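You operate a simulated robot arm through the tools that you are given. There is no shell and no other tool. Be economical: measure what you need, move in short steps, check, and stop when the job is done.

The job below is to be done with a simulated robot arm. You get a single attempt, and the scene is never put back.

Task
Switch off the heat and take the joined strips out of the splicer.
Fine: the heat goes off first, both clamps end open, the strips lie on the table, still joined.
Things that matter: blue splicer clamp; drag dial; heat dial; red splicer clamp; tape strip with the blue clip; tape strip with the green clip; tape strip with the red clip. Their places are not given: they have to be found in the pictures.

Only the result counts: the job must be done as asked and must still hold three seconds after the hand-in. Knocking over, shifting, dropping, spilling or breaking anything else fails it.

Robot
A 6-joint arm with a two-finger parallel gripper, fixed in place. Base frame: the origin is at the foot of the arm, x ahead of it, y to its left, z up. Readings come in m, degrees, newtons and seconds.
With the tool pointing down near the work surface it reaches from about 0.16 to 0.42 m from the base axis. Its first joint turns from -66.0 to 66.0 degrees. Payload 1.57 kg.
Tool frame: the origin (TCP) lies between the finger pads and is the grasp point; the fingertips stand 0.03 m ahead of it; z points along the fingers, y is the line along which they close. The gripper opens to 0.08 m. The fingers are 0.017 m wide and 0.012 m thick; the gripper's body (0.04 by 0.082 m) begins 0.08 m behind the TCP.
Orientation is that of the tool frame in the base frame, as [roll, pitch, yaw] about the fixed x, y, z axes, in that order (R = Rz(yaw) Ry(pitch) Rx(roll)). With the fingers straight down and closing along the base's y, the tool's x points along the base's -x, its y along +y and its z along -z.

Tools
- The arm moves only by the tool arm_command. Its argument "steps" is a list of rows, each a list of 7 numbers: the turn, a rotation vector about the tool's x, y, z in degrees, then the shift along the tool's x, y, z in m, then the finger opening in m, from 0 to 0.08. In form: [[ax, ay, az, x, y, z, fingers], ...]. A call has 1 to 12 rows; each row shifts and turns the commanded pose from where the row before left it, along the tool's axes as they then stand. Rows are played at 5 a second. More than 0.05 m and 8.6 degrees between two rows, or a gripper value outside its range, and nothing of the call is played. Where a pose cannot be reached the arm comes as near as it can. A force on the tool above 40 N (or 10 N above the force at the start of the call, whichever is more), or a blocked arm, ends the call early, and 0.2 s more pass. The fingers move at their own pace (about 0.153 m/s each) and stop on an object; they squeeze with about 39 N. The grip force told is the motor's: it shows also when the fingers shut on nothing. Time passes only in rows, and 0.2 s behind the last, so rows that do not move let the fingers close. The reply holds the time, the measured pose of the TCP, the force on the tool along the base axes, the opening and the grip force, in the units named above and with some noise, with the torque about the TCP (base axes, N m) and any sound that the robot's microphone picked up.
- Cameras (640 x 400 px; columns grow to the right, rows downward): "scene" is fixed at [0.0625, -0.3628, 0.4049]; the picture's right is [0.65, -0.76, 0.00], its down [-0.62, -0.53, -0.58] and it looks along [0.44, 0.37, -0.82] (base axes); focal length 214 px, centre (320, 200). "wrist" rides on the gripper at [0.072, -0.007, -0.122] in the tool frame; the picture's right is [0.09, 1.00, 0.00], its down [-0.84, 0.08, -0.54] and it looks along [-0.54, 0.05, 0.84] (tool axes); focal length 238 px, centre (320, 200).
- camera(camera): a new picture of that camera. The clock stands still meanwhile.
- point_at(camera, pixels): for up to 12 pixels [column, row] of the newest picture of that camera ("zoom" is the newest enlarged one), the place [x, y, z] in the base frame of the surface seen there, good to about 0.002 m, but the place of the scene camera against the robot may be out by one fixed shift of up to 0.018 m in any direction. The clock stands still meanwhile.
- enlarge(camera, box): a new picture of the part [left, top, right, bottom] of that camera's present view, enlarged. The clock stands still meanwhile.
- sign_off(): hands the job in; it is judged then, once.

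Keep the steps short. Do not move on a guess: measure, check each grasp and each placing, and mend mistakes. In all there are 80 turns and 38 pictures (those below and enlarged ones count). Leave the gripper open and the arm clear of the work at the hand-in unless told otherwise, and finish with a single line.

The tools are called after "Request:" as name(argument=value, ...) on one line, values as JSON. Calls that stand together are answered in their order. arm_command: Moves the arm, as the interface text tells. Its arguments: {"type":"object","properties":{"steps":{"type":"array"}},"required":["steps"]} The other tools are called the same way: camera (camera) takes a picture; point_at (camera, pixels) gives the place of the surface under pixels of a picture; enlarge (camera, box) takes an enlarged picture of a part of a camera's view; sign_off () hands the job in.

At the start:

```text
time: 0.0
eef_pos: [0.1435, -0.1797, 0.2787]
orientation: [-179.9, 0.1, -180.0]
ft_force: [0.0, -0.3, 0.2]
moment: [-0.01, 0.01, 0.01]
width: 0.0801
grasp_force: 0.0
```

scene: 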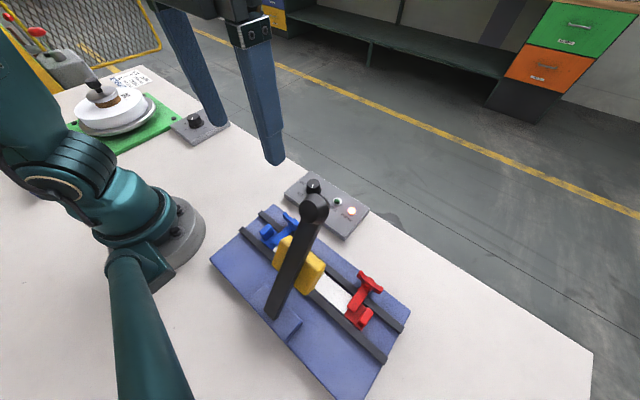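
wrist: 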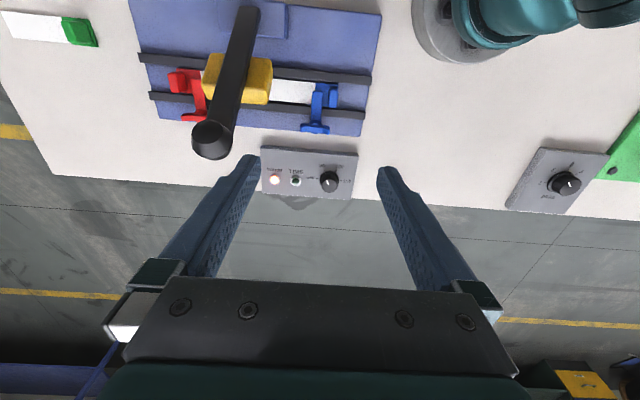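

I see the splicer with a black lever over a yellow block, a red and a blue clamp, a heat box with a knob near wrist (330,182), and a drag dial near (563,183). I'll take closer looks before measuring.

Request:
enlarge(camera="wrist", box=[130, 0, 390, 210])

Request:
enlarge(camera="scene", box=[200, 160, 420, 400])

```text
1.90 times, centred on (260, 105) of wrist
```

zoom: 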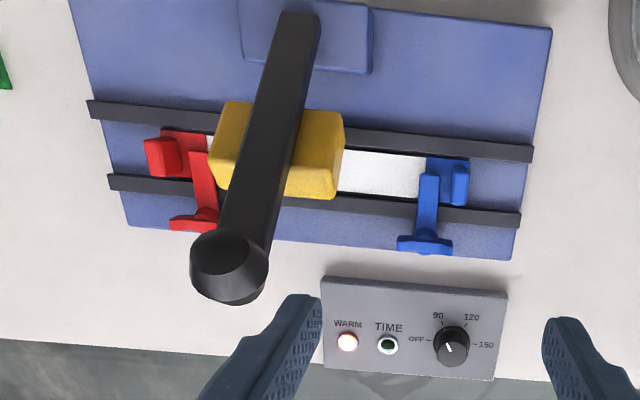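

```text
1.67 times, centred on (310, 280) of scene
```

zoom: 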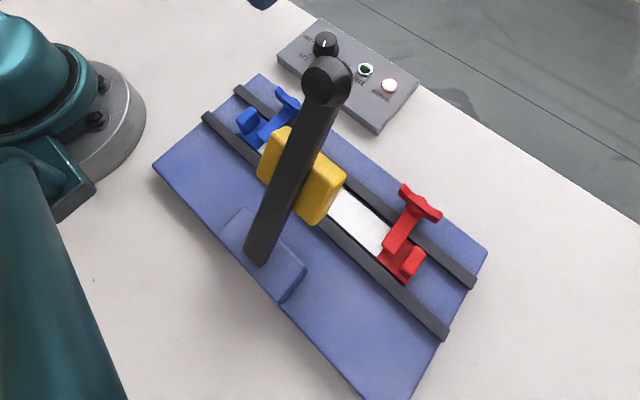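

Next I zoom in on the dial and on each clamp, measuring points as I go.

Request:
enlarge(camera="wrist", box=[255, 140, 365, 205])

Request:
point_at(camera="wrist", pixels=[[330, 181], [275, 180], [296, 181], [340, 155], [178, 79], [196, 95], [192, 117], [328, 92], [318, 110], [314, 128], [290, 92], [212, 142]])

Request:
point_at(camera="scene", pixels=[[313, 185], [351, 212], [337, 202], [280, 308], [314, 205], [312, 272], [290, 245], [370, 283], [356, 318], [268, 236], [291, 221], [333, 293]])

```text
5.82 times, centred on (310, 172) of wrist
```

zoom: 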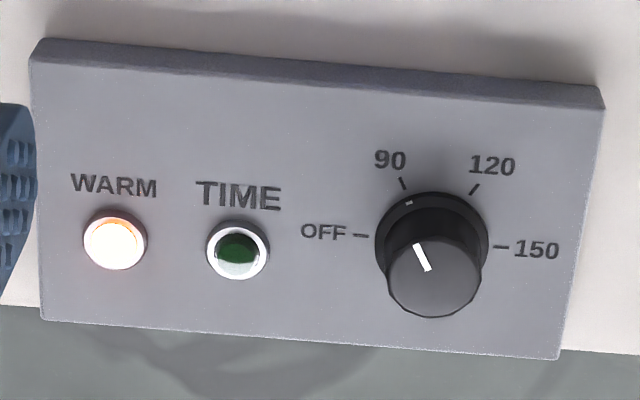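

```text
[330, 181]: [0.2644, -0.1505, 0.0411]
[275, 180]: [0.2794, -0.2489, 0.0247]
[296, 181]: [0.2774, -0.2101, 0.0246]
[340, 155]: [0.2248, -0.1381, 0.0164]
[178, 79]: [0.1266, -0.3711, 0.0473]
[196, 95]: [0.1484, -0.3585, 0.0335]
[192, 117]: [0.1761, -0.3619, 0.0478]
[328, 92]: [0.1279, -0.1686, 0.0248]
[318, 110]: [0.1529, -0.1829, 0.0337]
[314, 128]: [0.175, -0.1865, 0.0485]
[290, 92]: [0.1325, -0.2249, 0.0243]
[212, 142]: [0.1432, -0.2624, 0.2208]
```

```text
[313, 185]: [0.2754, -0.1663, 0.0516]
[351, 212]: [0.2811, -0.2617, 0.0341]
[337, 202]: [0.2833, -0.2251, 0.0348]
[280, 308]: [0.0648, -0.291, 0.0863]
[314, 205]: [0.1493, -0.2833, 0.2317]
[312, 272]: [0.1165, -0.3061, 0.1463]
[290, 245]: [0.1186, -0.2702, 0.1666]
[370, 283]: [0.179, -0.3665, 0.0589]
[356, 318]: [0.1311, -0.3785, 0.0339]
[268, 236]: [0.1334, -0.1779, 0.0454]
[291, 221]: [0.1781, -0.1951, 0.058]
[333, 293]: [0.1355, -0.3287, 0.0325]
```

The lever stands raised (knob at z≈0.22), the yellow press is up, and the dial points at 90. OFF is about 60° counter-clockwise seen from above. I'll move above the knob at (0.264,-0.150), pre-turn -30° and narrow the fingers.

Request:
arm_command(steps=[[0, 0, 0, -0.04, 0.01, 0, 0.08], [0, 0, 0, -0.04, 0.01, 0, 0.06], [0, 0, 0, -0.041, 0.0092, 0, 0.055], [0, 0, 8, 0, 0, 0.03, 0.055], [0, 0, 8, 0, 0, 0.03, 0.055], [0, 0, 8, 0, 0, 0.03, 0.055], [0, 0, 6, 0, 0, 0.03, 0.055], [0, 0, 0, 0, 0, 0.02, 0.055], [0, 0, 0, 0, 0, 0, 0.055]])

Request:
camera(camera="wrist")

```text
time: 2.0
eef_pos: [0.2636, -0.1515, 0.1401]
orientation: [-180.0, 0.2, 150.0]
ft_force: [0.2, 0.2, 0.4]
moment: [0.03, 0.0, 0.03]
width: 0.0549
grasp_force: 0.0
```

```text
32 pictures are left
```

wrist: 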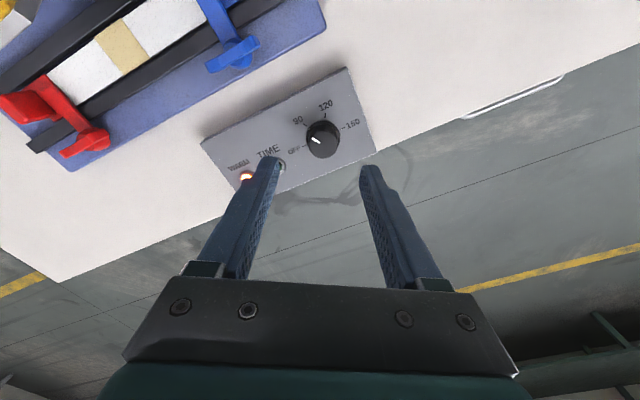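

The knob is at (322,138). I measure it here to centre on it.

Request:
point_at(camera="wrist", pixels=[[320, 141], [310, 144], [332, 138], [322, 149], [316, 128], [350, 150], [315, 158]])

```text
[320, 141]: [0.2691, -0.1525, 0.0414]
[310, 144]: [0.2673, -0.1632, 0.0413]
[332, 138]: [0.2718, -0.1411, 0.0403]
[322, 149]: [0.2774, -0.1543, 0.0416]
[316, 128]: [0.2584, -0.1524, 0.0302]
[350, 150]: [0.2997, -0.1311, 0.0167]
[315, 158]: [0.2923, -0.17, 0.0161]
```

Knob centre ≈ (0.267,-0.152), top z 0.041. I'll descend with tips to z≈0.026 and close.

Request:
arm_command(steps=[[0, 0, 0, -0.003, 0.0017, 0.03, 0.055], [0, 0, 0, 0, 0, 0.03, 0.055], [0, 0, 0, 0, 0, 0.024, 0.055], [0, 0, 0, 0, 0, 0, 0.055], [0, 0, 0, 0, 0, 0, 0.015], [0, 0, 0, 0, 0, 0, 0.015]])

```text
time: 3.4
eef_pos: [0.2692, -0.1502, 0.0558]
orientation: [179.9, 0.1, 149.9]
ft_force: [7.7, 10.6, -9.9]
moment: [0.21, -0.41, 0.02]
width: 0.0288
grasp_force: 38.6
```

The grip is on at 29 mm width with a sideways force of 13 N along the closing line, so the knob is a bit off centre in +y tool. I nudge to relieve that.

Request:
arm_command(steps=[[0, 0, 0, 0, 0.0015, 0, 0.015], [0, 0, 0, 0, 0, 0, 0.015]])

Request:
enlarge(camera="scene", box=[260, 120, 400, 250])

```text
time: 4.0
eef_pos: [0.2686, -0.1497, 0.0564]
orientation: [-179.8, 0.3, 150.0]
ft_force: [10.9, -3.4, -18.9]
moment: [-0.06, -0.17, 0.01]
width: 0.0287
grasp_force: 39.3
```

```text
3.08 times, centred on (330, 185) of scene
```

zoom: 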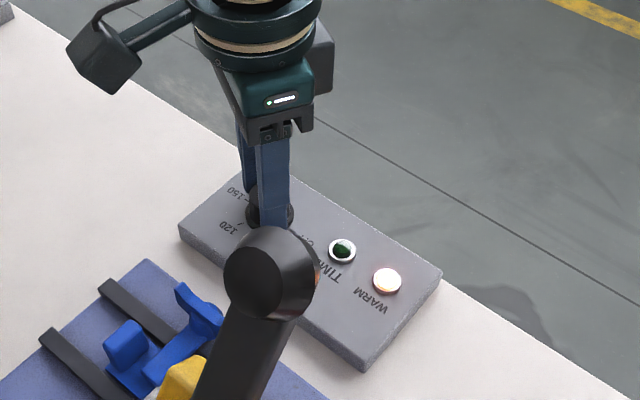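

The fingers straddle the knob. I turn it +30° about base z first, in small steps, watching the forces.

Request:
arm_command(steps=[[0, 0, -7.5, 0, 0, 0, 0.015], [0, 0, -7.5, 0, 0, 0, 0.015], [0, 0, -7.5, 0, 0, 0, 0.015], [0, 0, -7.5, 0, 0, 0, 0.015], [0, 0, 0, 0, 0, 0, 0.015]])

```text
time: 5.2
eef_pos: [0.2688, -0.1523, 0.0561]
orientation: [-179.4, 0.1, -179.8]
ft_force: [-1.7, -37.6, -10.9]
moment: [-0.77, -0.78, -0.1]
width: 0.0286
grasp_force: 38.6
```

Force is 38 N toward -y, so the knob's centre lies further to -y (≈-0.153). I relieve that with a -3 mm y shift.

Request:
arm_command(steps=[[0, 0, 0, 0, -0.0015, 0, 0.015], [0, 0, 0, 0, -0.0013, 0, 0.015], [0, 0, 0, 0, 0, 0, 0.015]])

```text
time: 6.0
eef_pos: [0.2687, -0.152, 0.0558]
orientation: [-179.9, 0.1, 180.0]
ft_force: [-1.0, -1.1, 27.9]
moment: [-0.1, 0.59, 0.03]
width: 0.0284
grasp_force: 38.6
```

Sideways force is gone. I turn the remaining 30°.

Request:
arm_command(steps=[[0, 0, -7.5, 0, 0, 0, 0.015], [0, 0, -7.5, 0, 0, 0, 0.015], [0, 0, -7.5, 0, 0, 0, 0.015], [0, 0, -7.5, 0, 0, 0, 0.015], [0, 0, 0, 0, 0, 0, 0.015]])

Request:
enlarge(camera="wrist", box=[220, 60, 420, 185])

```text
time: 7.2
eef_pos: [0.2698, -0.1528, 0.0546]
orientation: [-179.6, 0.2, -149.9]
ft_force: [1.7, -11.3, 29.9]
moment: [-0.45, 0.07, -0.01]
width: 0.029
grasp_force: 38.0
```

```text
3.20 times, centred on (320, 122) of wrist
```

zoom: 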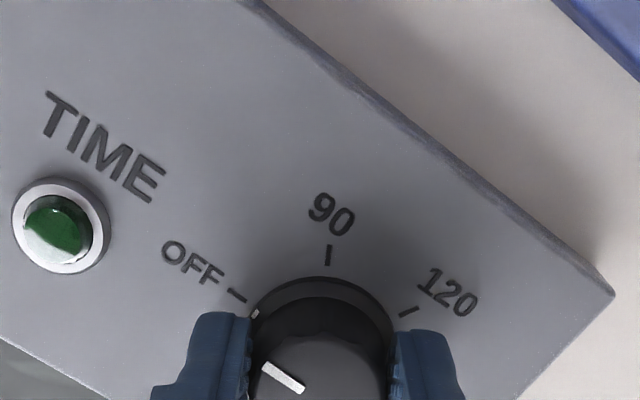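

The pointer now lines up with the OFF tick. I release, rise and check the light and dial.

Request:
arm_command(steps=[[0, 0, 0, 0, 0, 0, 0.055], [0, 0, 0, 0, 0, 0, 0.055], [0, 0, 0, 0, 0, -0.03, 0.055], [0, 0, 7.5, 0, 0, -0.03, 0.055], [0, 0, 7.5, 0, 0, -0.03, 0.055], [0, 0, 7.5, 0, 0, -0.03, 0.055], [0, 0, 7.5, 0, 0, -0.03, 0.055], [0, 0, 0, 0.03, 0, -0.04, 0.055], [0, 0, 0, 0.03, 0, -0.03, 0.055], [0, 0, 0, 0, 0, 0, 0.055]])

Request:
camera(camera="wrist")

```text
time: 9.4
eef_pos: [0.2081, -0.1519, 0.2744]
orientation: [-179.8, 0.0, 179.9]
ft_force: [0.0, -0.2, -0.6]
moment: [0.01, -0.02, -0.03]
width: 0.0549
grasp_force: 0.1
```

```text
29 pictures are left
```

wrist: 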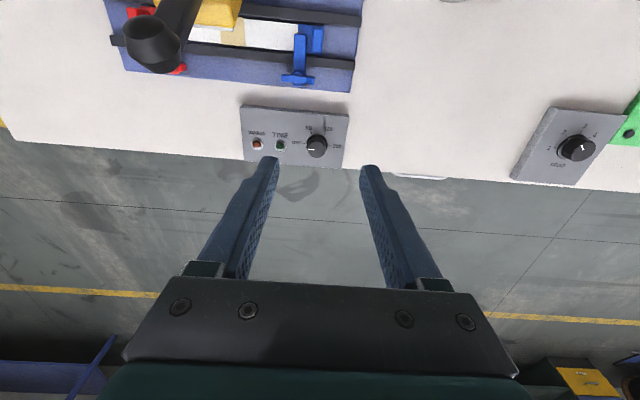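

The WARM light is dark now. I check the dial and the blue clamp in one enlarged view.

Request:
enlarge(camera="wrist", box=[210, 10, 370, 170])

Request:
enlarge(camera="scene", box=[240, 200, 340, 270])

Request:
enlarge(camera="scene", box=[310, 260, 400, 340])

```text
2.50 times, centred on (290, 90) of wrist
```

zoom: 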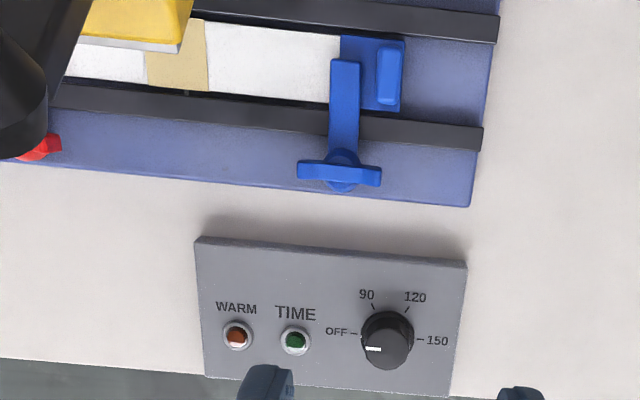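

```text
5.71 times, centred on (290, 235) of scene
```

zoom: 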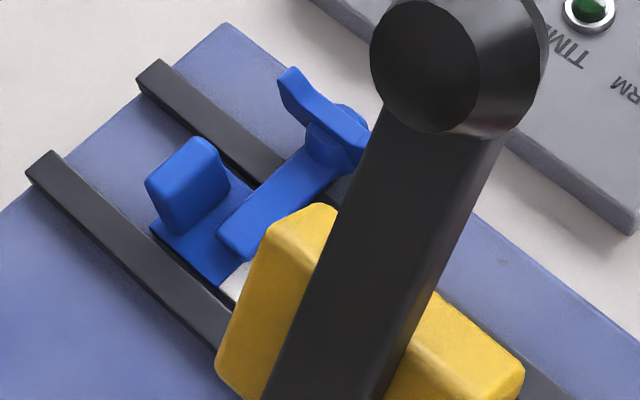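

```text
5.00 times, centred on (355, 300) of scene
```

zoom: 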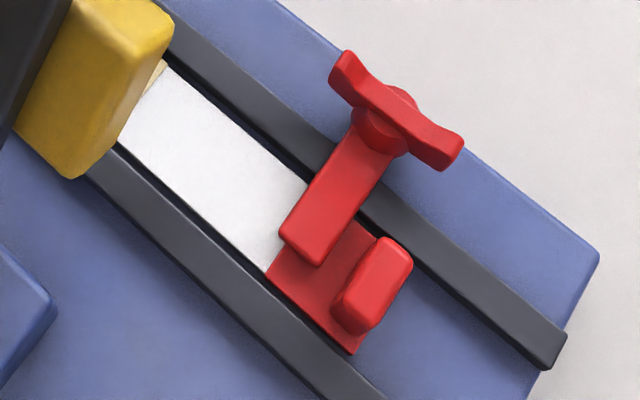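

The dial points at OFF and the WARM lamp is out. Each strip end has a coloured clip plate with a small upright fin, and each clamp is a swing arm on a post with a wing handle, its arm lying over the clip. I measure the blue clamp in the wrist picture and the red one in the zoom.

Request:
point_at(camera="wrist", pixels=[[283, 79], [313, 80], [298, 77], [298, 73], [299, 85], [299.6, 36], [299.6, 54], [307, 51], [318, 40], [318, 31], [270, 37], [235, 38]])

Request:
point_at(camera="zoom", pixels=[[344, 75], [445, 150], [392, 110], [395, 150], [360, 165], [310, 240], [295, 280], [385, 270], [360, 320], [200, 170], [130, 60]])

```text
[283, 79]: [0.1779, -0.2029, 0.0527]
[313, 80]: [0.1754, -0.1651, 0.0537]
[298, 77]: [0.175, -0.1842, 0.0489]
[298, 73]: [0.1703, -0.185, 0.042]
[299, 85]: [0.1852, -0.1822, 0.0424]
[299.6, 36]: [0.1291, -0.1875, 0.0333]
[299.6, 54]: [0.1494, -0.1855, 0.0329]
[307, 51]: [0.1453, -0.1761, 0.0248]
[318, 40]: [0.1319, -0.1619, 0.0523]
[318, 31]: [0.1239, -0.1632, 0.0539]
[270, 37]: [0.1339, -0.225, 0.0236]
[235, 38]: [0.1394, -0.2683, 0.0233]
```

```text
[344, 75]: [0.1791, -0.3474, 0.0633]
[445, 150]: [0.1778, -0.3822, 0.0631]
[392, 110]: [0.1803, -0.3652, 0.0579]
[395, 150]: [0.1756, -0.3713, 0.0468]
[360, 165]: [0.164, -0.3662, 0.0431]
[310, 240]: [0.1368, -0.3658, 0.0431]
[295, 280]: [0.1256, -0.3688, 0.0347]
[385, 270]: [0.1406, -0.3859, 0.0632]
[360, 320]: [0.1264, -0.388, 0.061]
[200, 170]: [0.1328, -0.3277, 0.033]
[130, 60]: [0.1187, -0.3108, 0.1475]
```

Blue wing centre (0.176,-0.184), wing lies along y, top z≈0.053. The fin (z 0.053) stands on the outer side, so the arm should swing inward: +90° about base z. I turn the gripper to close along x (yaw 90).

Request:
arm_command(steps=[[0, 0, 8.2, 0, 0, 0, 0.055], [0, 0, 8.2, 0, 0, 0, 0.055], [0, 0, 8.2, 0, 0, 0, 0.055], [0, 0, 8.2, 0, 0, 0, 0.055], [0, 0, 8.2, 0, 0, 0, 0.055], [0, 0, 8.2, 0, 0, 0, 0.055], [0, 0, 8.2, 0, 0, 0, 0.055], [0, 0, 8.2, 0, 0, 0, 0.055], [0, 0, 8.2, 0, 0, 0, 0.055], [0, 0, 8.2, 0, 0, 0, 0.055], [0, 0, 8, 0, 0, 0, 0.04], [0, 0, 0, -0.032, -0.032, 0.03, 0.04]])

```text
refused: row 12 steps farther than a row can; nothing moved
```

The last row was too long; I shorten it.

Request:
arm_command(steps=[[0, 0, 8.2, 0, 0, 0, 0.055], [0, 0, 8.2, 0, 0, 0, 0.055], [0, 0, 8.2, 0, 0, 0, 0.055], [0, 0, 8.2, 0, 0, 0, 0.055], [0, 0, 8.2, 0, 0, 0, 0.055], [0, 0, 8.2, 0, 0, 0, 0.055], [0, 0, 8.2, 0, 0, 0, 0.055], [0, 0, 8.2, 0, 0, 0, 0.055], [0, 0, 8.2, 0, 0, 0, 0.055], [0, 0, 8.2, 0, 0, 0, 0.055], [0, 0, 8, 0, 0, 0, 0.04], [0, 0, 0, -0.032, -0.032, 0, 0.04]])

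```text
time: 12.0
eef_pos: [0.1747, -0.1835, 0.2765]
orientation: [180.0, 0.2, 89.9]
ft_force: [-0.2, 0.2, 0.7]
moment: [-0.01, 0.0, -0.03]
width: 0.0399
grasp_force: 0.1
```

I'm above the blue wing. I descend to z≈0.12 and look.

Request:
arm_command(steps=[[0, 0, 0, 0, 0.001, 0.04, 0.04], [0, 0, 0, 0, 0, 0.04, 0.04], [0, 0, 0, 0, 0, 0.04, 0.04], [0, 0, 0, 0, 0, 0.036, 0.04], [0, 0, 0, 0, 0, 0, 0.04]])

Request:
camera(camera="wrist")

```text
time: 13.2
eef_pos: [0.1756, -0.1827, 0.1192]
orientation: [180.0, 0.3, 90.0]
ft_force: [-0.7, 0.1, -0.3]
moment: [-0.02, 0.0, 0.02]
width: 0.0402
grasp_force: 0.1
```

```text
25 pictures are left
```

wrist: 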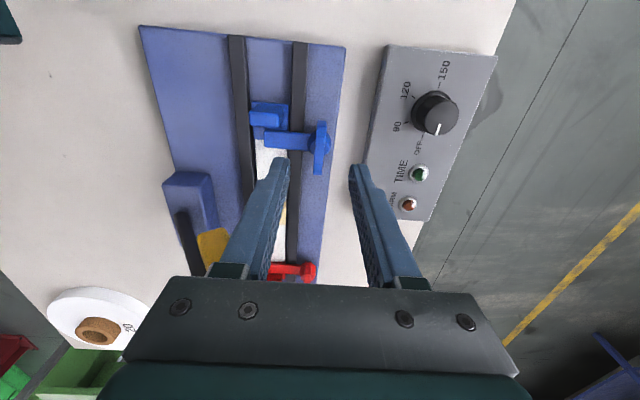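

The wing is between the fingers at (319,148). I measure it once more.

Request:
point_at(camera="wrist", pixels=[[321, 128], [318, 168], [320, 148], [327, 148], [300, 141], [270, 139], [265, 118], [258, 104], [300, 240]])

```text
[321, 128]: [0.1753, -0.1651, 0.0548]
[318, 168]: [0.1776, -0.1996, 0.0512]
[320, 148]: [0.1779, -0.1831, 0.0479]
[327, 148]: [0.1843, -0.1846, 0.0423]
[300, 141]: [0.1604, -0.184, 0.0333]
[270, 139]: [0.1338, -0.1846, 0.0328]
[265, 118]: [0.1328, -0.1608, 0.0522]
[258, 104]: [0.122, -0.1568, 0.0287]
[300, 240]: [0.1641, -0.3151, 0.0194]
```

Centre (0.1765,-0.183). I descend to TCP z 0.073 (tips at 0.043) and close on the wing.

Request:
arm_command(steps=[[0, 0, 0, 0, 0.001, 0.025, 0.04], [0, 0, 0, 0, 0, 0.021, 0.04], [0, 0, 0, 0, 0, 0, 0.04], [0, 0, 0, 0, 0, 0, 0.0], [0, 0, 0, 0, 0, 0, 0.0]])

```text
time: 14.4
eef_pos: [0.1756, -0.1839, 0.0745]
orientation: [-179.7, 0.0, 90.1]
ft_force: [-33.6, -9.8, 3.9]
moment: [-0.58, 0.55, 0.01]
width: 0.0081
grasp_force: 27.0
```

I have the wing (8 mm). There's a 34 N pull toward -x, so I relieve with -2 mm x.

Request:
arm_command(steps=[[0, 0, 0, 0, -0.001, 0, 0.0], [0, 0, 0, 0, -0.001, 0, 0.0], [0, 0, 0, 0, 0, 0, 0.0]])

```text
time: 15.2
eef_pos: [0.1745, -0.1829, 0.0739]
orientation: [-180.0, 0.2, 90.0]
ft_force: [-25.7, -10.7, 7.5]
moment: [-0.03, 0.5, 0.0]
width: 0.0076
grasp_force: 27.0
```

Request:
arm_command(steps=[[0, 0, 0, -0.0005, -0.001, 0, 0.0], [0, 0, 0, 0, -0.0008, 0, 0.0], [0, 0, 0, 0, 0, 0, 0.0]])

```text
time: 16.0
eef_pos: [0.1749, -0.1842, 0.0751]
orientation: [179.8, 0.1, 89.8]
ft_force: [-3.5, 10.4, 22.8]
moment: [0.3, 0.32, 0.08]
width: 0.008
grasp_force: 26.9
```

Sideways force is now small. I try turning +15° (tool az negative) and read the forces.

Request:
arm_command(steps=[[0, 0, -7.5, 0, 0, 0, 0.0], [0, 0, -7.5, 0, 0, 0, 0.0], [0, 0, 0, 0, 0, 0, 0.0]])

Request:
camera(camera="wrist")

```text
time: 16.8
eef_pos: [0.1749, -0.1841, 0.0738]
orientation: [179.8, 0.2, 105.0]
ft_force: [12.8, 15.4, 6.5]
moment: [0.8, -0.06, 0.02]
width: 0.0077
grasp_force: 26.6
```

```text
24 pictures are left
```

wrist: 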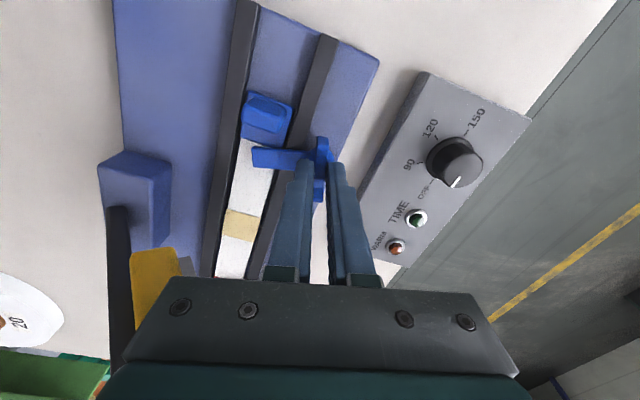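

The arm swung with the wing toward the inside with little torque. I continue by 37°, easing off the sideways force.

Request:
arm_command(steps=[[0, 0, -7.5, 0, 0.001, 0, 0.0], [0, 0, -7.5, 0, 0, 0, 0.0], [0, 0, -7.5, 0, 0, 0, 0.0], [0, 0, -7.5, 0, 0, 0, 0.0], [0, 0, -7.5, 0, 0, 0, 0.0], [0, 0, 0, 0, 0, 0, 0.0]])

```text
time: 18.2
eef_pos: [0.1738, -0.1846, 0.0726]
orientation: [-179.9, 0.0, 142.6]
ft_force: [-11.1, 7.5, 20.7]
moment: [0.27, 0.21, -0.02]
width: 0.008
grasp_force: 26.9
```

Still free. I continue by another 37.5° to 90° total.

Request:
arm_command(steps=[[0, 0, -7.5, 0, 0, 0, 0.0], [0, 0, -7.5, 0, 0, 0, 0.0], [0, 0, -7.5, 0, 0, 0, 0.0], [0, 0, -7.5, 0, 0, 0, 0.0], [0, 0, -7.5, 0, 0, 0, 0.0], [0, 0, 0, 0, 0, 0, 0.0]])

Request:
camera(camera="wrist")

```text
time: 19.6
eef_pos: [0.1753, -0.1851, 0.0722]
orientation: [-179.9, 0.1, -179.9]
ft_force: [-7.9, 6.4, 23.4]
moment: [0.28, 0.16, 0.0]
width: 0.008
grasp_force: 26.7
```

```text
23 pictures are left
```

wrist: 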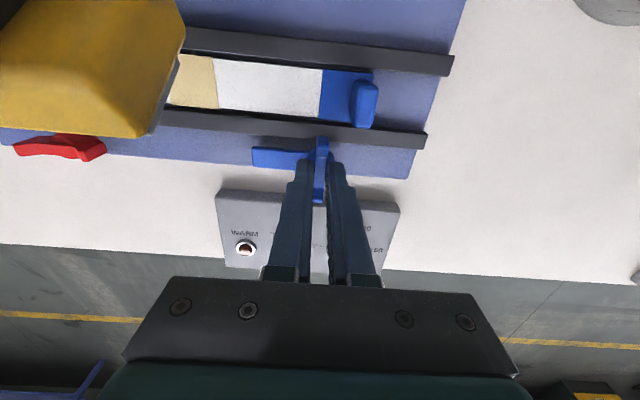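

The blue arm is now parallel to the rail and clear of the strip. I release and rise; then I aim at the red clamp.

Request:
arm_command(steps=[[0, 0, 0, 0, 0, 0, 0.03], [0, 0, 0, 0, 0, 0, 0.03], [0, 0, 0, 0, 0, -0.03, 0.03], [0, 0, 0, 0, 0, -0.045, 0.04], [0, 0, 0, 0, 0, -0.045, 0.04], [0, 0, 0, 0, 0, -0.045, 0.04], [0, 0, 0, -0.02, 0, -0.04, 0.04], [0, 0, 0, -0.045, 0, 0, 0.04], [0, 0, 0, 0, 0, 0, 0.04]])

```text
time: 21.6
eef_pos: [0.2414, -0.1839, 0.2767]
orientation: [-179.9, 0.1, 180.0]
ft_force: [1.0, 0.5, -0.2]
moment: [-0.01, 0.0, -0.01]
width: 0.0401
grasp_force: 0.0
```

I now turn the gripper to yaw -90 (camera outward, away from the lever) here in the clear.

Request:
arm_command(steps=[[0, 0, -8.2, 0, 0, 0, 0.04], [0, 0, -8.2, 0, 0, 0, 0.04], [0, 0, -8.2, 0, 0, 0, 0.04], [0, 0, -8.2, 0, 0, 0, 0.04], [0, 0, -8.2, 0, 0, 0, 0.04], [0, 0, -8.2, 0, 0, 0, 0.04], [0, 0, -8.2, 0, 0, 0, 0.04], [0, 0, -8.2, 0, 0, 0, 0.04], [0, 0, -8.2, 0, 0, 0, 0.04], [0, 0, -8.2, 0, 0, 0, 0.04], [0, 0, -8, 0, 0, 0, 0.04], [0, 0, 0, 0, 0, 0, 0.04]])

```text
time: 24.2
eef_pos: [0.2411, -0.1842, 0.2788]
orientation: [-179.9, -0.2, -89.9]
ft_force: [-0.6, 0.8, -0.6]
moment: [0.01, 0.01, -0.01]
width: 0.0399
grasp_force: 0.2
```

Now I move around the lever: along -y first, then in -x toward the red wing.

Request:
arm_command(steps=[[0, 0, 0, 0.045, 0, 0, 0.04], [0, 0, 0, 0.045, 0.005, 0, 0.04], [0, 0, 0, 0.04, 0.01, 0, 0.04], [0, 0, 0, 0.02, 0.025, 0, 0.04], [0, 0, 0, 0.026, 0.025, 0, 0.04], [0, 0, 0, 0, 0, 0, 0.04]])

Request:
camera(camera="scene")

Request:
camera(camera="wrist")

```text
time: 25.6
eef_pos: [0.1381, -0.321, 0.2342]
orientation: [-179.9, -0.1, -90.0]
ft_force: [0.5, 0.4, -0.6]
moment: [-0.01, -0.03, 0.0]
width: 0.0401
grasp_force: 0.0
out of reach, approached as far as the arm can: row 1, 2, 3, 4, 5
```

```text
22 pictures are left
```

scene: 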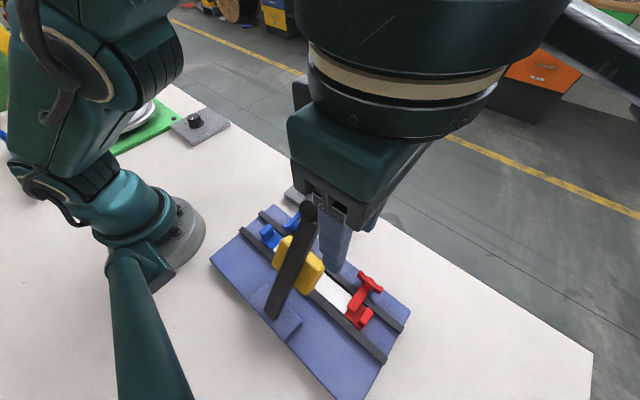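

```text
21 pictures are left
```

wrist: 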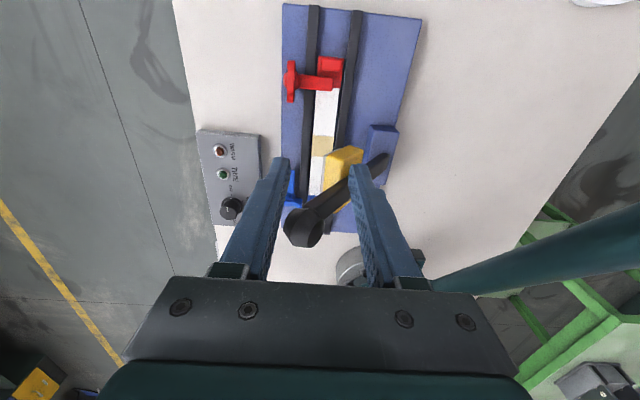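

The high pose was out of reach, so the arm stopped short at (0.138,-0.321,0.234), still clear of the lever. I take one small downward row to learn where the command stands.

Request:
arm_command(steps=[[0, 0, 0, 0, 0, 0.02, 0.04], [0, 0, 0, 0, 0, 0, 0.04]])

Request:
point_at(camera="wrist", pixels=[[291, 66], [291, 98], [290, 82], [313, 83], [331, 68], [303, 228], [345, 160]])

```text
time: 26.2
eef_pos: [0.1386, -0.3217, 0.2124]
orientation: [-179.9, -0.2, -90.0]
ft_force: [0.0, -0.3, -0.2]
moment: [0.01, 0.01, 0.01]
width: 0.0401
grasp_force: 0.0
```

```text
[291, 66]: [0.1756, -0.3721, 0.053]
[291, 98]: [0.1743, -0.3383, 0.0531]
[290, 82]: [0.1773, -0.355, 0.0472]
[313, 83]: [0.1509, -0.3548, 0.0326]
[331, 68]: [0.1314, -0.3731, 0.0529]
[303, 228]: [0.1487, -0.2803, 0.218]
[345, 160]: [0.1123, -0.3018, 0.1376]
```

The command follows the measured pose. Red wing centre ≈ (0.176,-0.355), top 0.053. I move diagonally away from the lever and downward in small rows.

Request:
arm_command(steps=[[0, 0, 0, 0.008, -0.01, 0.02, 0.04], [0, 0, 0, 0.012, -0.014, 0.02, 0.04], [0, 0, 0, 0.0133, -0.0134, 0.02, 0.04], [0, 0, 0, 0, 0, 0.02, 0.04], [0, 0, 0, 0, 0, 0, 0.04]])

Request:
camera(camera="scene")

```text
time: 27.4
eef_pos: [0.1777, -0.3556, 0.134]
orientation: [-180.0, 0.0, -90.0]
ft_force: [0.8, -0.2, 0.2]
moment: [0.03, 0.03, 0.03]
width: 0.0397
grasp_force: 0.1
out of reach, approached as far as the arm can: row 4
```

```text
20 pictures are left
```

scene: 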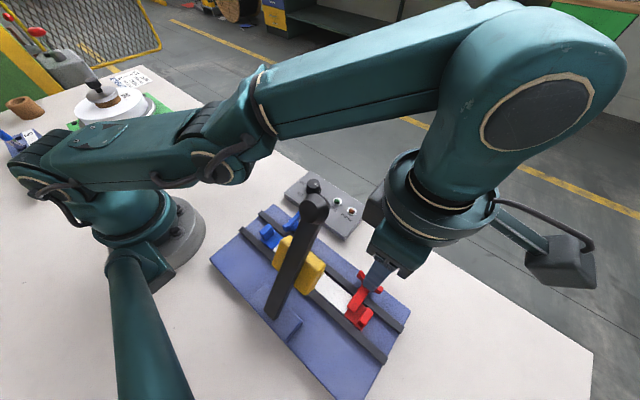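

The arm passes well above the lever. I descend over the red wing to z 0.074 and stop before closing.

Request:
arm_command(steps=[[0, 0, 0, 0, 0.001, 0.02, 0.04], [0, 0, 0, 0, 0.001, 0.02, 0.04], [0, 0, 0, 0, 0, 0.01, 0.04], [0, 0, 0, 0, 0, 0, 0.04]])

Request:
camera(camera="wrist")

```text
time: 28.4
eef_pos: [0.1771, -0.355, 0.0837]
orientation: [-179.8, -0.2, -90.0]
ft_force: [0.2, 0.0, 0.1]
moment: [0.0, 0.01, 0.03]
width: 0.0402
grasp_force: 0.1
out of reach, approached as far as the arm can: row 1
```

```text
19 pictures are left
```

wrist: 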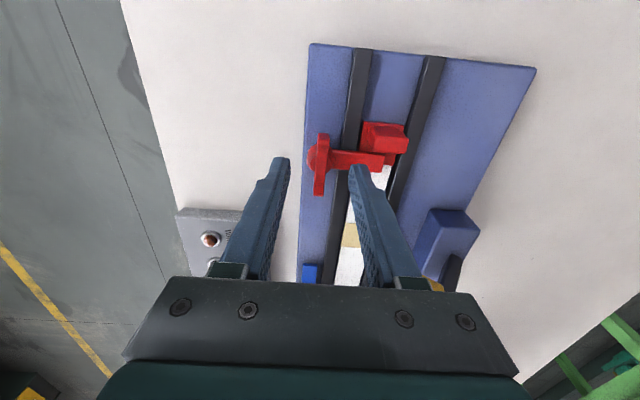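

The wing is between the fingers. I go down the last centimetre and close.

Request:
arm_command(steps=[[0, 0, 0, 0, 0.0015, 0.01, 0.04], [0, 0, 0, 0, 0, 0, 0.04], [0, 0, 0, 0, 0, 0, 0.0], [0, 0, 0, 0, 0, 0, 0.0], [0, 0, 0, 0, 0, 0, 0.0]])

```text
time: 29.6
eef_pos: [0.1748, -0.3557, 0.074]
orientation: [-179.8, -0.3, -90.0]
ft_force: [8.1, -1.3, -6.2]
moment: [-0.35, -0.06, 0.02]
width: 0.0076
grasp_force: 26.0
```

Good grip, low force. I turn -30° about base z (tool az positive) so the arm swings inward.

Request:
arm_command(steps=[[0, 0, 7.5, 0, 0, 0, 0.0], [0, 0, 7.5, 0, 0, 0, 0.0], [0, 0, 7.5, 0, 0, 0, 0.0], [0, 0, 7.5, 0, 0, 0, 0.0], [0, 0, 0, 0, 0, 0, 0.0]])

```text
time: 30.8
eef_pos: [0.1743, -0.3559, 0.0737]
orientation: [-179.7, -0.1, -120.1]
ft_force: [16.5, -9.4, -24.2]
moment: [-0.14, -0.3, 0.03]
width: 0.0078
grasp_force: 27.1
```

It turns freely. I continue the remaining 60°.

Request:
arm_command(steps=[[0, 0, 7.5, 0, 0, 0, 0.0], [0, 0, 7.5, 0, 0, 0, 0.0], [0, 0, 7.5, 0, 0, 0, 0.0], [0, 0, 7.5, 0, 0, 0, 0.0], [0, 0, 7.5, 0, 0, 0, 0.0], [0, 0, 7.5, 0, 0, 0, 0.0], [0, 0, 7.5, 0, 0, 0, 0.0], [0, 0, 7.5, 0, 0, 0, 0.0], [0, 0, 0, 0, 0, 0, 0.0]])

Request:
camera(camera="wrist")

```text
time: 32.8
eef_pos: [0.1737, -0.3555, 0.0751]
orientation: [-179.9, 0.1, 180.0]
ft_force: [1.9, 17.9, 6.8]
moment: [0.48, 0.62, 0.11]
width: 0.0077
grasp_force: 26.8
```

```text
18 pictures are left
```

wrist: 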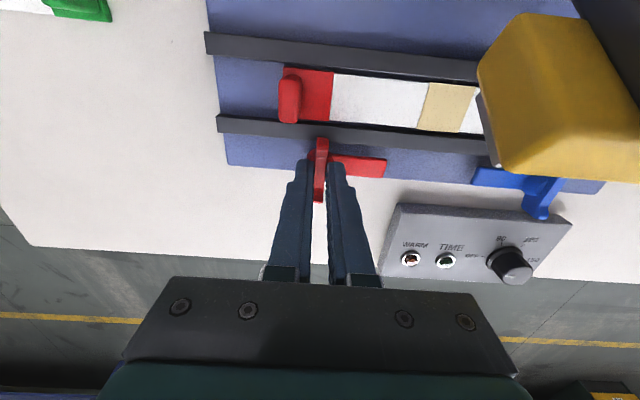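

Both clamps are open and the joined strip with its tan splice is visible. I release the red wing, rise a little, and turn the camera outward again (yaw -90) so it clears the lever on the way back.

Request:
arm_command(steps=[[0, 0, 0, 0, 0, 0, 0.03], [0, 0, 0, 0, 0, 0, 0.03], [0, 0, 0, 0, 0, -0.025, 0.03], [0, 0, 0, 0, 0, -0.02, 0.03], [0, 0, -8.5, 0, 0, 0, 0.03], [0, 0, -8.5, 0, 0, 0, 0.03], [0, 0, -8.5, 0, 0, 0, 0.03], [0, 0, -8.5, 0, 0, 0, 0.03], [0, 0, -8.5, 0, 0, 0, 0.03], [0, 0, -8.5, 0, 0, 0, 0.03], [0, 0, -8.5, 0, 0, 0, 0.03], [0, 0, -8.5, 0, 0, 0, 0.03]])

Request:
enlarge(camera="scene", box=[200, 180, 420, 380])

```text
time: 35.4
eef_pos: [0.1736, -0.3547, 0.1207]
orientation: [-179.9, -0.1, -112.0]
ft_force: [-0.2, -0.4, 0.0]
moment: [-0.01, 0.04, -0.03]
width: 0.0299
grasp_force: 0.1
```

```text
2.00 times, centred on (310, 280) of scene
```

zoom: 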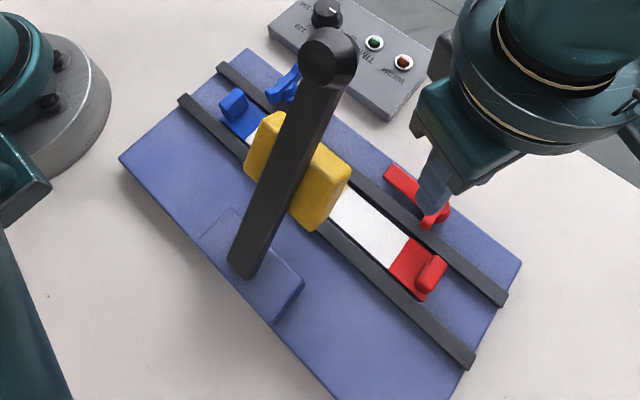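

Both clamp arms are off the strip. I finish the turn to yaw -90 and travel around in front of the lever at z≈0.12.

Request:
arm_command(steps=[[0, 0, -8.5, 0, 0, 0, 0.03], [0, 0, -8.5, 0, 0, 0, 0.03], [0, 0, -5, 0, 0, 0, 0.03], [0, 0, 0, -0.02, -0.0264, 0, 0.03], [0, 0, 0, -0.034, -0.034, 0, 0.03], [0, 0, 0, -0.04, -0.01, 0, 0.03], [0, 0, 0, -0.045, 0, 0, 0.03], [0, 0, 0, -0.045, 0, 0, 0.03], [0, 0, 0, 0, 0, 0, 0.03]])

```text
time: 37.4
eef_pos: [0.2451, -0.1725, 0.1191]
orientation: [-180.0, -0.2, -90.2]
ft_force: [-0.1, -0.4, 0.3]
moment: [-0.01, 0.0, 0.0]
width: 0.0301
grasp_force: 0.0
```

Past the lever. I turn back to yaw 180 after a bit more +y.

Request:
arm_command(steps=[[0, 0, 0, -0.03, 0, -0.02, 0.03], [0, 0, 8.2, 0, 0, 0, 0.03], [0, 0, 8.2, 0, 0, 0, 0.03], [0, 0, 8.2, 0, 0, 0, 0.03], [0, 0, 8.2, 0, 0, 0, 0.03], [0, 0, 8.2, 0, 0, 0, 0.03], [0, 0, 8.2, 0, 0, 0, 0.03], [0, 0, 8.2, 0, 0, 0, 0.03], [0, 0, 8.2, 0, 0, 0, 0.03], [0, 0, 8.2, 0, 0, 0, 0.03], [0, 0, 8.2, 0, 0, 0, 0.03], [0, 0, 8, 0, 0, 0, 0.03]])

Request:
camera(camera="wrist")

```text
time: 40.0
eef_pos: [0.2439, -0.1423, 0.1389]
orientation: [-179.9, 0.0, 179.8]
ft_force: [-0.3, 0.1, 0.4]
moment: [0.0, 0.03, -0.01]
width: 0.0299
grasp_force: 0.0
```

```text
16 pictures are left
```

wrist: 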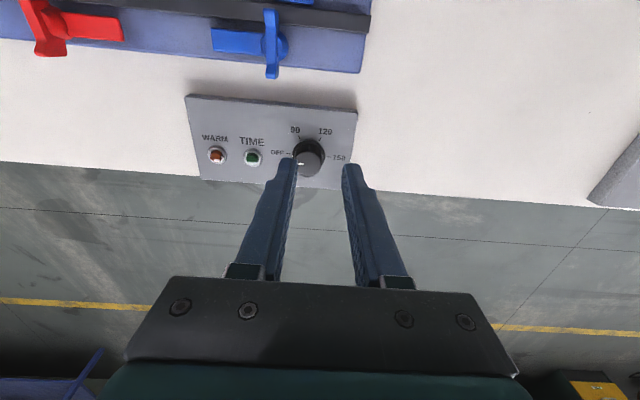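

Now toward the blue fin: I move to x≈0.17 and take a measuring picture including the press underside.

Request:
arm_command(steps=[[0, 0, 0, 0.035, -0.005, 0, 0.03], [0, 0, 0, 0.035, -0.005, 0, 0.03], [0, 0, 0, 0, 0, 0, 0.03]])

Request:
camera(camera="wrist")

```text
time: 40.8
eef_pos: [0.1725, -0.1532, 0.1404]
orientation: [-179.9, 0.1, 180.0]
ft_force: [0.0, 0.1, 0.5]
moment: [0.02, 0.01, -0.01]
width: 0.03
grasp_force: 0.0
```

```text
15 pictures are left
```

wrist: 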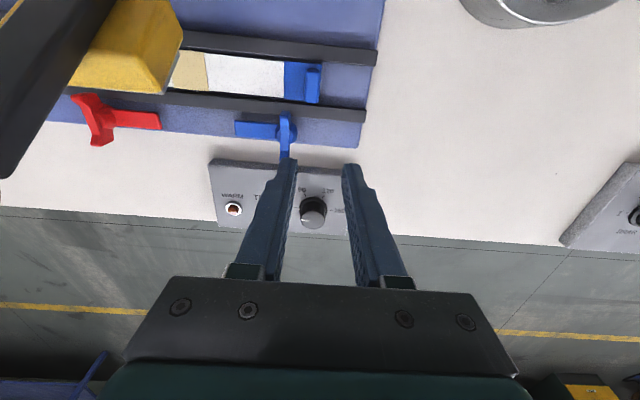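

The blue fin is at (313,84). I measure it, rails, plate edge and press underside edge.

Request:
point_at(camera="wrist", pixels=[[313, 72], [313, 98], [308, 90], [318, 90], [295, 85], [260, 115], [345, 112], [230, 45], [350, 80], [160, 92], [72, 82], [180, 40]])

Request:
enlarge(camera="wrist", box=[60, 20, 380, 240])

```text
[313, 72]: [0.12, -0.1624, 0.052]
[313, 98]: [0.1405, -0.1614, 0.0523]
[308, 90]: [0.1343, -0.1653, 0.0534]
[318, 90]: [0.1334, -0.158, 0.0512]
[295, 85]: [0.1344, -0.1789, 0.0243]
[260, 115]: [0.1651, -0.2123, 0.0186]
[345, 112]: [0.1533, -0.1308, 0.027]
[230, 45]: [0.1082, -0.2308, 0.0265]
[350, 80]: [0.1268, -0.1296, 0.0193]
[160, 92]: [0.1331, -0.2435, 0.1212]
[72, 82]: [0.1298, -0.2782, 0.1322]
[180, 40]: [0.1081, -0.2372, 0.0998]
```

```text
1.82 times, centred on (220, 130) of wrist
```

zoom: 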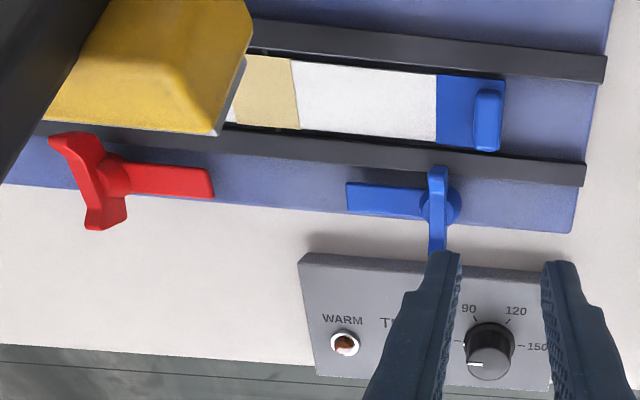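

Fin: centre (0.131,-0.162), 9 mm thick in y, top 0.053; rail tops 0.027, press underside ≥0.10. I go over the fin and descend to TCP z≈0.063.

Request:
arm_command(steps=[[0, 0, 0, 0.0415, -0.0086, 0, 0.03], [0, 0, 0, 0, 0, 0.035, 0.03], [0, 0, 0, 0, 0, 0.025, 0.03], [0, 0, 0, 0, 0, 0.017, 0.03], [0, 0, 0, 0, 0, 0, 0.03]])

Request:
enlarge(camera="wrist", box=[220, 80, 420, 205])

```text
time: 42.0
eef_pos: [0.1334, -0.1621, 0.0625]
orientation: [-179.9, 0.2, 180.0]
ft_force: [0.4, 0.2, 0.1]
moment: [0.0, -0.03, 0.0]
width: 0.0299
grasp_force: 0.1
```

```text
3.20 times, centred on (320, 142) of wrist
```

zoom: 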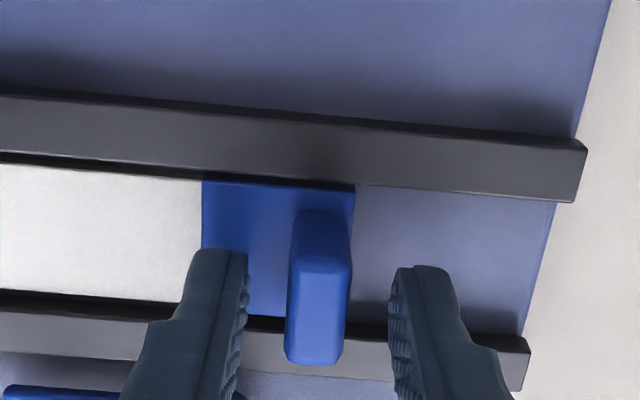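

The fin is centred between the fingers. I close.

Request:
arm_command(steps=[[0, 0, 0, 0, 0, 0, 0.005], [0, 0, 0, 0, 0, 0, 0.005], [0, 0, 0, 0, 0, 0, 0.005]])

```text
time: 42.8
eef_pos: [0.1335, -0.1624, 0.0615]
orientation: [-179.7, 0.1, 180.0]
ft_force: [-0.6, -0.1, -0.2]
moment: [0.08, 0.02, 0.01]
width: 0.0107
grasp_force: 28.1
```

Gripped (10.7 mm). I lift slowly by 15 mm and look at how the strip hangs.

Request:
arm_command(steps=[[0, 0, 0, 0, 0, -0.003, 0.005], [0, 0, 0, 0, 0, -0.004, 0.005], [0, 0, 0, 0, 0, -0.004, 0.005], [0, 0, 0, 0, 0, -0.004, 0.005], [0, 0, 0, 0, 0, 0, 0.005]])

Request:
enlarge(camera="scene", box=[200, 180, 420, 380])

```text
time: 44.0
eef_pos: [0.1323, -0.1618, 0.0772]
orientation: [-179.8, 0.1, 180.0]
ft_force: [-0.6, 0.4, -0.4]
moment: [0.05, 0.0, -0.03]
width: 0.0108
grasp_force: 28.5
```

```text
2.00 times, centred on (310, 280) of scene
```

zoom: 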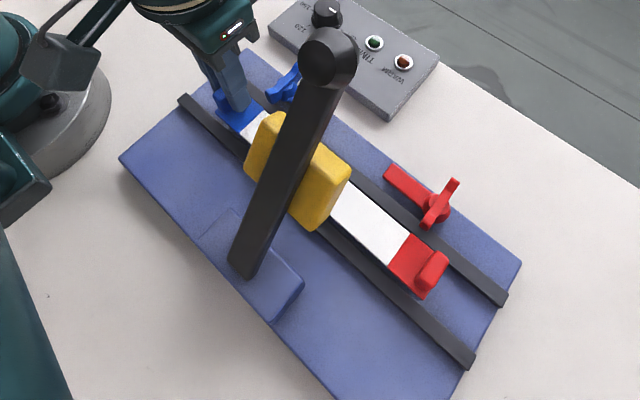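

I check the heights of the red clip end and the strip's near end.

Request:
point_at(camera="zoom", pixels=[[405, 262], [430, 268], [350, 210], [395, 248], [232, 112], [250, 125]])

```text
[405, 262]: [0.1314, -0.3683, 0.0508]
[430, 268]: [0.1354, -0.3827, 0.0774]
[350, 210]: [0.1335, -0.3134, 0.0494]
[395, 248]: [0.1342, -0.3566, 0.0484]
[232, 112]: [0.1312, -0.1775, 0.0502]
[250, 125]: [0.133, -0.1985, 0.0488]
```

The strip is rigid and level along its length (all ~0.04 after correcting the camera's shift), still joined. I lift 30 mm more, above the wings (0.055) but below the press (≥0.10).

Request:
arm_command(steps=[[0, 0, 0, 0, 0, -0.006, 0.005], [0, 0, 0, 0, 0, -0.008, 0.005], [0, 0, 0, 0, 0, -0.008, 0.005], [0, 0, 0, 0, 0, -0.008, 0.005], [0, 0, 0, 0, 0, -0.002, 0.005], [0, 0, 0, 0, 0, 0, 0.005]])

Request:
camera(camera="scene")

```text
time: 45.4
eef_pos: [0.1325, -0.1602, 0.1094]
orientation: [-179.7, 0.1, 180.0]
ft_force: [1.1, -0.8, -1.1]
moment: [0.07, 0.0, 0.02]
width: 0.0107
grasp_force: 28.0
```

```text
11 pictures are left
```

scene: 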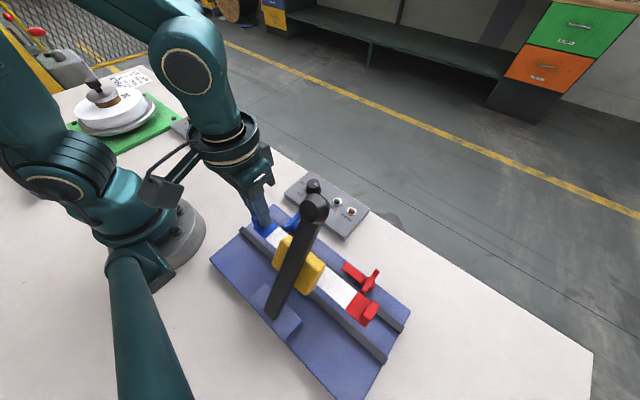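

I check the strip heights once more, and the drag box corner near (178,126) for the free table area.

Request:
point_at(camera="scene", pixels=[[356, 308], [371, 309], [335, 288], [268, 230], [317, 268], [308, 285], [178, 122], [186, 132], [285, 175], [172, 150]])

```text
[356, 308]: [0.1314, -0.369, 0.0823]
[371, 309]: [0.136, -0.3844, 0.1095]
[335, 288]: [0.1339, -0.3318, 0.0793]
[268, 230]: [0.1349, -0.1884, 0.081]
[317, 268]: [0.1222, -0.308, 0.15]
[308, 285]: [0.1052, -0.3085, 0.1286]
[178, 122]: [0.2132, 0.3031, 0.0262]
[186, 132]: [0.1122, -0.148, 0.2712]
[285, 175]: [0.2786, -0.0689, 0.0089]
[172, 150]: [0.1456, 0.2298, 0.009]
```

Strip underside ≈0.065, level, clear of wings and of the press (≥0.118). I move it +x by 65 mm, out from under the press.

Request:
arm_command(steps=[[0, 0, 0, -0.008, 0, 0, 0.005], [0, 0, 0, -0.012, 0, 0, 0.005], [0, 0, 0, -0.015, 0, 0, 0.005], [0, 0, 0, -0.015, 0, 0, 0.005], [0, 0, 0, -0.012, 0, 0, 0.005], [0, 0, 0, -0.006, 0, 0, 0.005], [0, 0, 0, 0, 0, 0, 0.005]])

Request:
camera(camera="scene")

```text
time: 47.0
eef_pos: [0.2007, -0.1597, 0.1101]
orientation: [-179.8, 0.1, 180.0]
ft_force: [0.3, 0.4, -1.1]
moment: [0.06, 0.0, -0.02]
width: 0.0105
grasp_force: 28.2
```

```text
10 pictures are left
```

scene: 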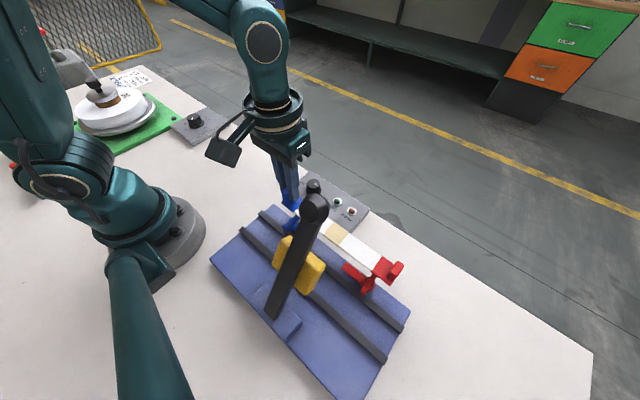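

The strip is free in front of the press. I measure the drag box's near edge and the table's front edge for the laying spot.

Request:
point_at(camera="scene", pixels=[[195, 145], [171, 124], [229, 126], [211, 137], [280, 165], [260, 155], [200, 190], [235, 195], [286, 193], [268, 212]])

```text
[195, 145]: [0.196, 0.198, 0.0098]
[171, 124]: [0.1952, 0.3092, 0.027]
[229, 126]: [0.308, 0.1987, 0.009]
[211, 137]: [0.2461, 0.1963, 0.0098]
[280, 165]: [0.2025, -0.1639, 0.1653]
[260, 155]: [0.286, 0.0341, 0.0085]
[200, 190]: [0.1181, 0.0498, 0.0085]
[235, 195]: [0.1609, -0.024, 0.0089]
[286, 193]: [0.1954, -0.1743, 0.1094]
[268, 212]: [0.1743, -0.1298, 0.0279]
```

The free strip of table runs y≈-0.12…0.20 at x≈0.2. I'll lay it with the blue fin at y≈0.14. First move +y 0.30 m in gentle rows.

Request:
arm_command(steps=[[0, 0, 0, 0, 0.012, 0, 0.005], [0, 0, 0, 0, 0.022, 0, 0.005], [0, 0, 0, 0, 0.028, 0, 0.005], [0, 0, 0, 0, 0.03, 0, 0.005], [0, 0, 0, 0, 0.03, 0, 0.005], [0, 0, 0, 0, 0.03, 0, 0.005], [0, 0, 0, 0, 0.03, 0, 0.005], [0, 0, 0, 0, 0.03, 0, 0.005], [0, 0, 0, 0, 0.03, 0, 0.005], [0, 0, 0, 0, 0.028, 0, 0.005], [0, 0, 0, 0, 0.02, 0, 0.005], [0, 0, 0, 0, 0.01, 0, 0.005]])

Request:
camera(camera="scene")

```text
time: 49.6
eef_pos: [0.2002, 0.1406, 0.1081]
orientation: [-179.9, 0.0, 179.9]
ft_force: [0.3, 0.0, -1.2]
moment: [0.05, -0.03, -0.01]
width: 0.0108
grasp_force: 28.0
```

```text
9 pictures are left
```

scene: 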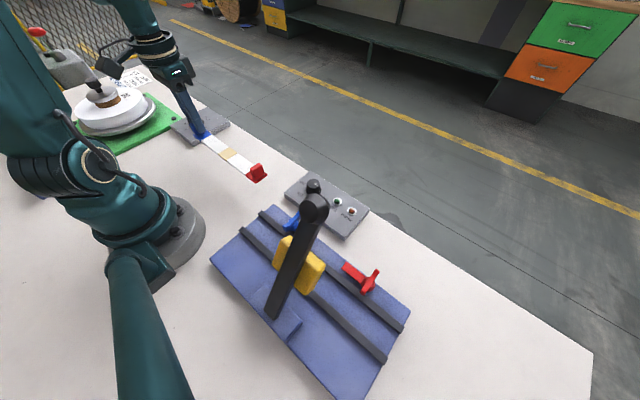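

The strip is held level over free table. I lower it: underside is ≈0.0425 below the TCP, so first to TCP 0.046.

Request:
arm_command(steps=[[0, 0, 0, 0, 0, 0.015, 0.005], [0, 0, 0, 0, 0, 0.02, 0.005], [0, 0, 0, 0, 0, 0.015, 0.005], [0, 0, 0, 0, 0, 0.009, 0.005], [0, 0, 0, 0, 0, 0.003, 0.005], [0, 0, 0, 0, 0, 0, 0.005]])

```text
time: 51.0
eef_pos: [0.1993, 0.1401, 0.0464]
orientation: [-179.7, 0.1, -180.0]
ft_force: [-0.6, -0.4, 0.4]
moment: [0.01, -0.04, 0.0]
width: 0.0107
grasp_force: 28.0
```

Now 1 mm rows, watching for contact.

Request:
arm_command(steps=[[0, 0, 0, 0, 0, 0.001, 0.005], [0, 0, 0, 0, 0, 0.001, 0.005], [0, 0, 0, 0, 0, 0.001, 0.005], [0, 0, 0, 0, 0, 0, 0.005]])

Request:
enlarge(camera="scene", box=[150, 90, 310, 200])

```text
time: 52.0
eef_pos: [0.2013, 0.1397, 0.0435]
orientation: [-179.9, 0.1, 179.9]
ft_force: [1.0, 0.3, -0.4]
moment: [0.05, -0.05, 0.0]
width: 0.0108
grasp_force: 28.7
```

```text
3.64 times, centred on (230, 145) of scene
```

zoom: 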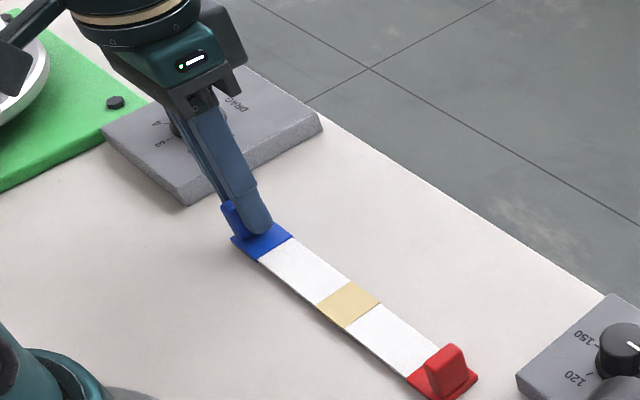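

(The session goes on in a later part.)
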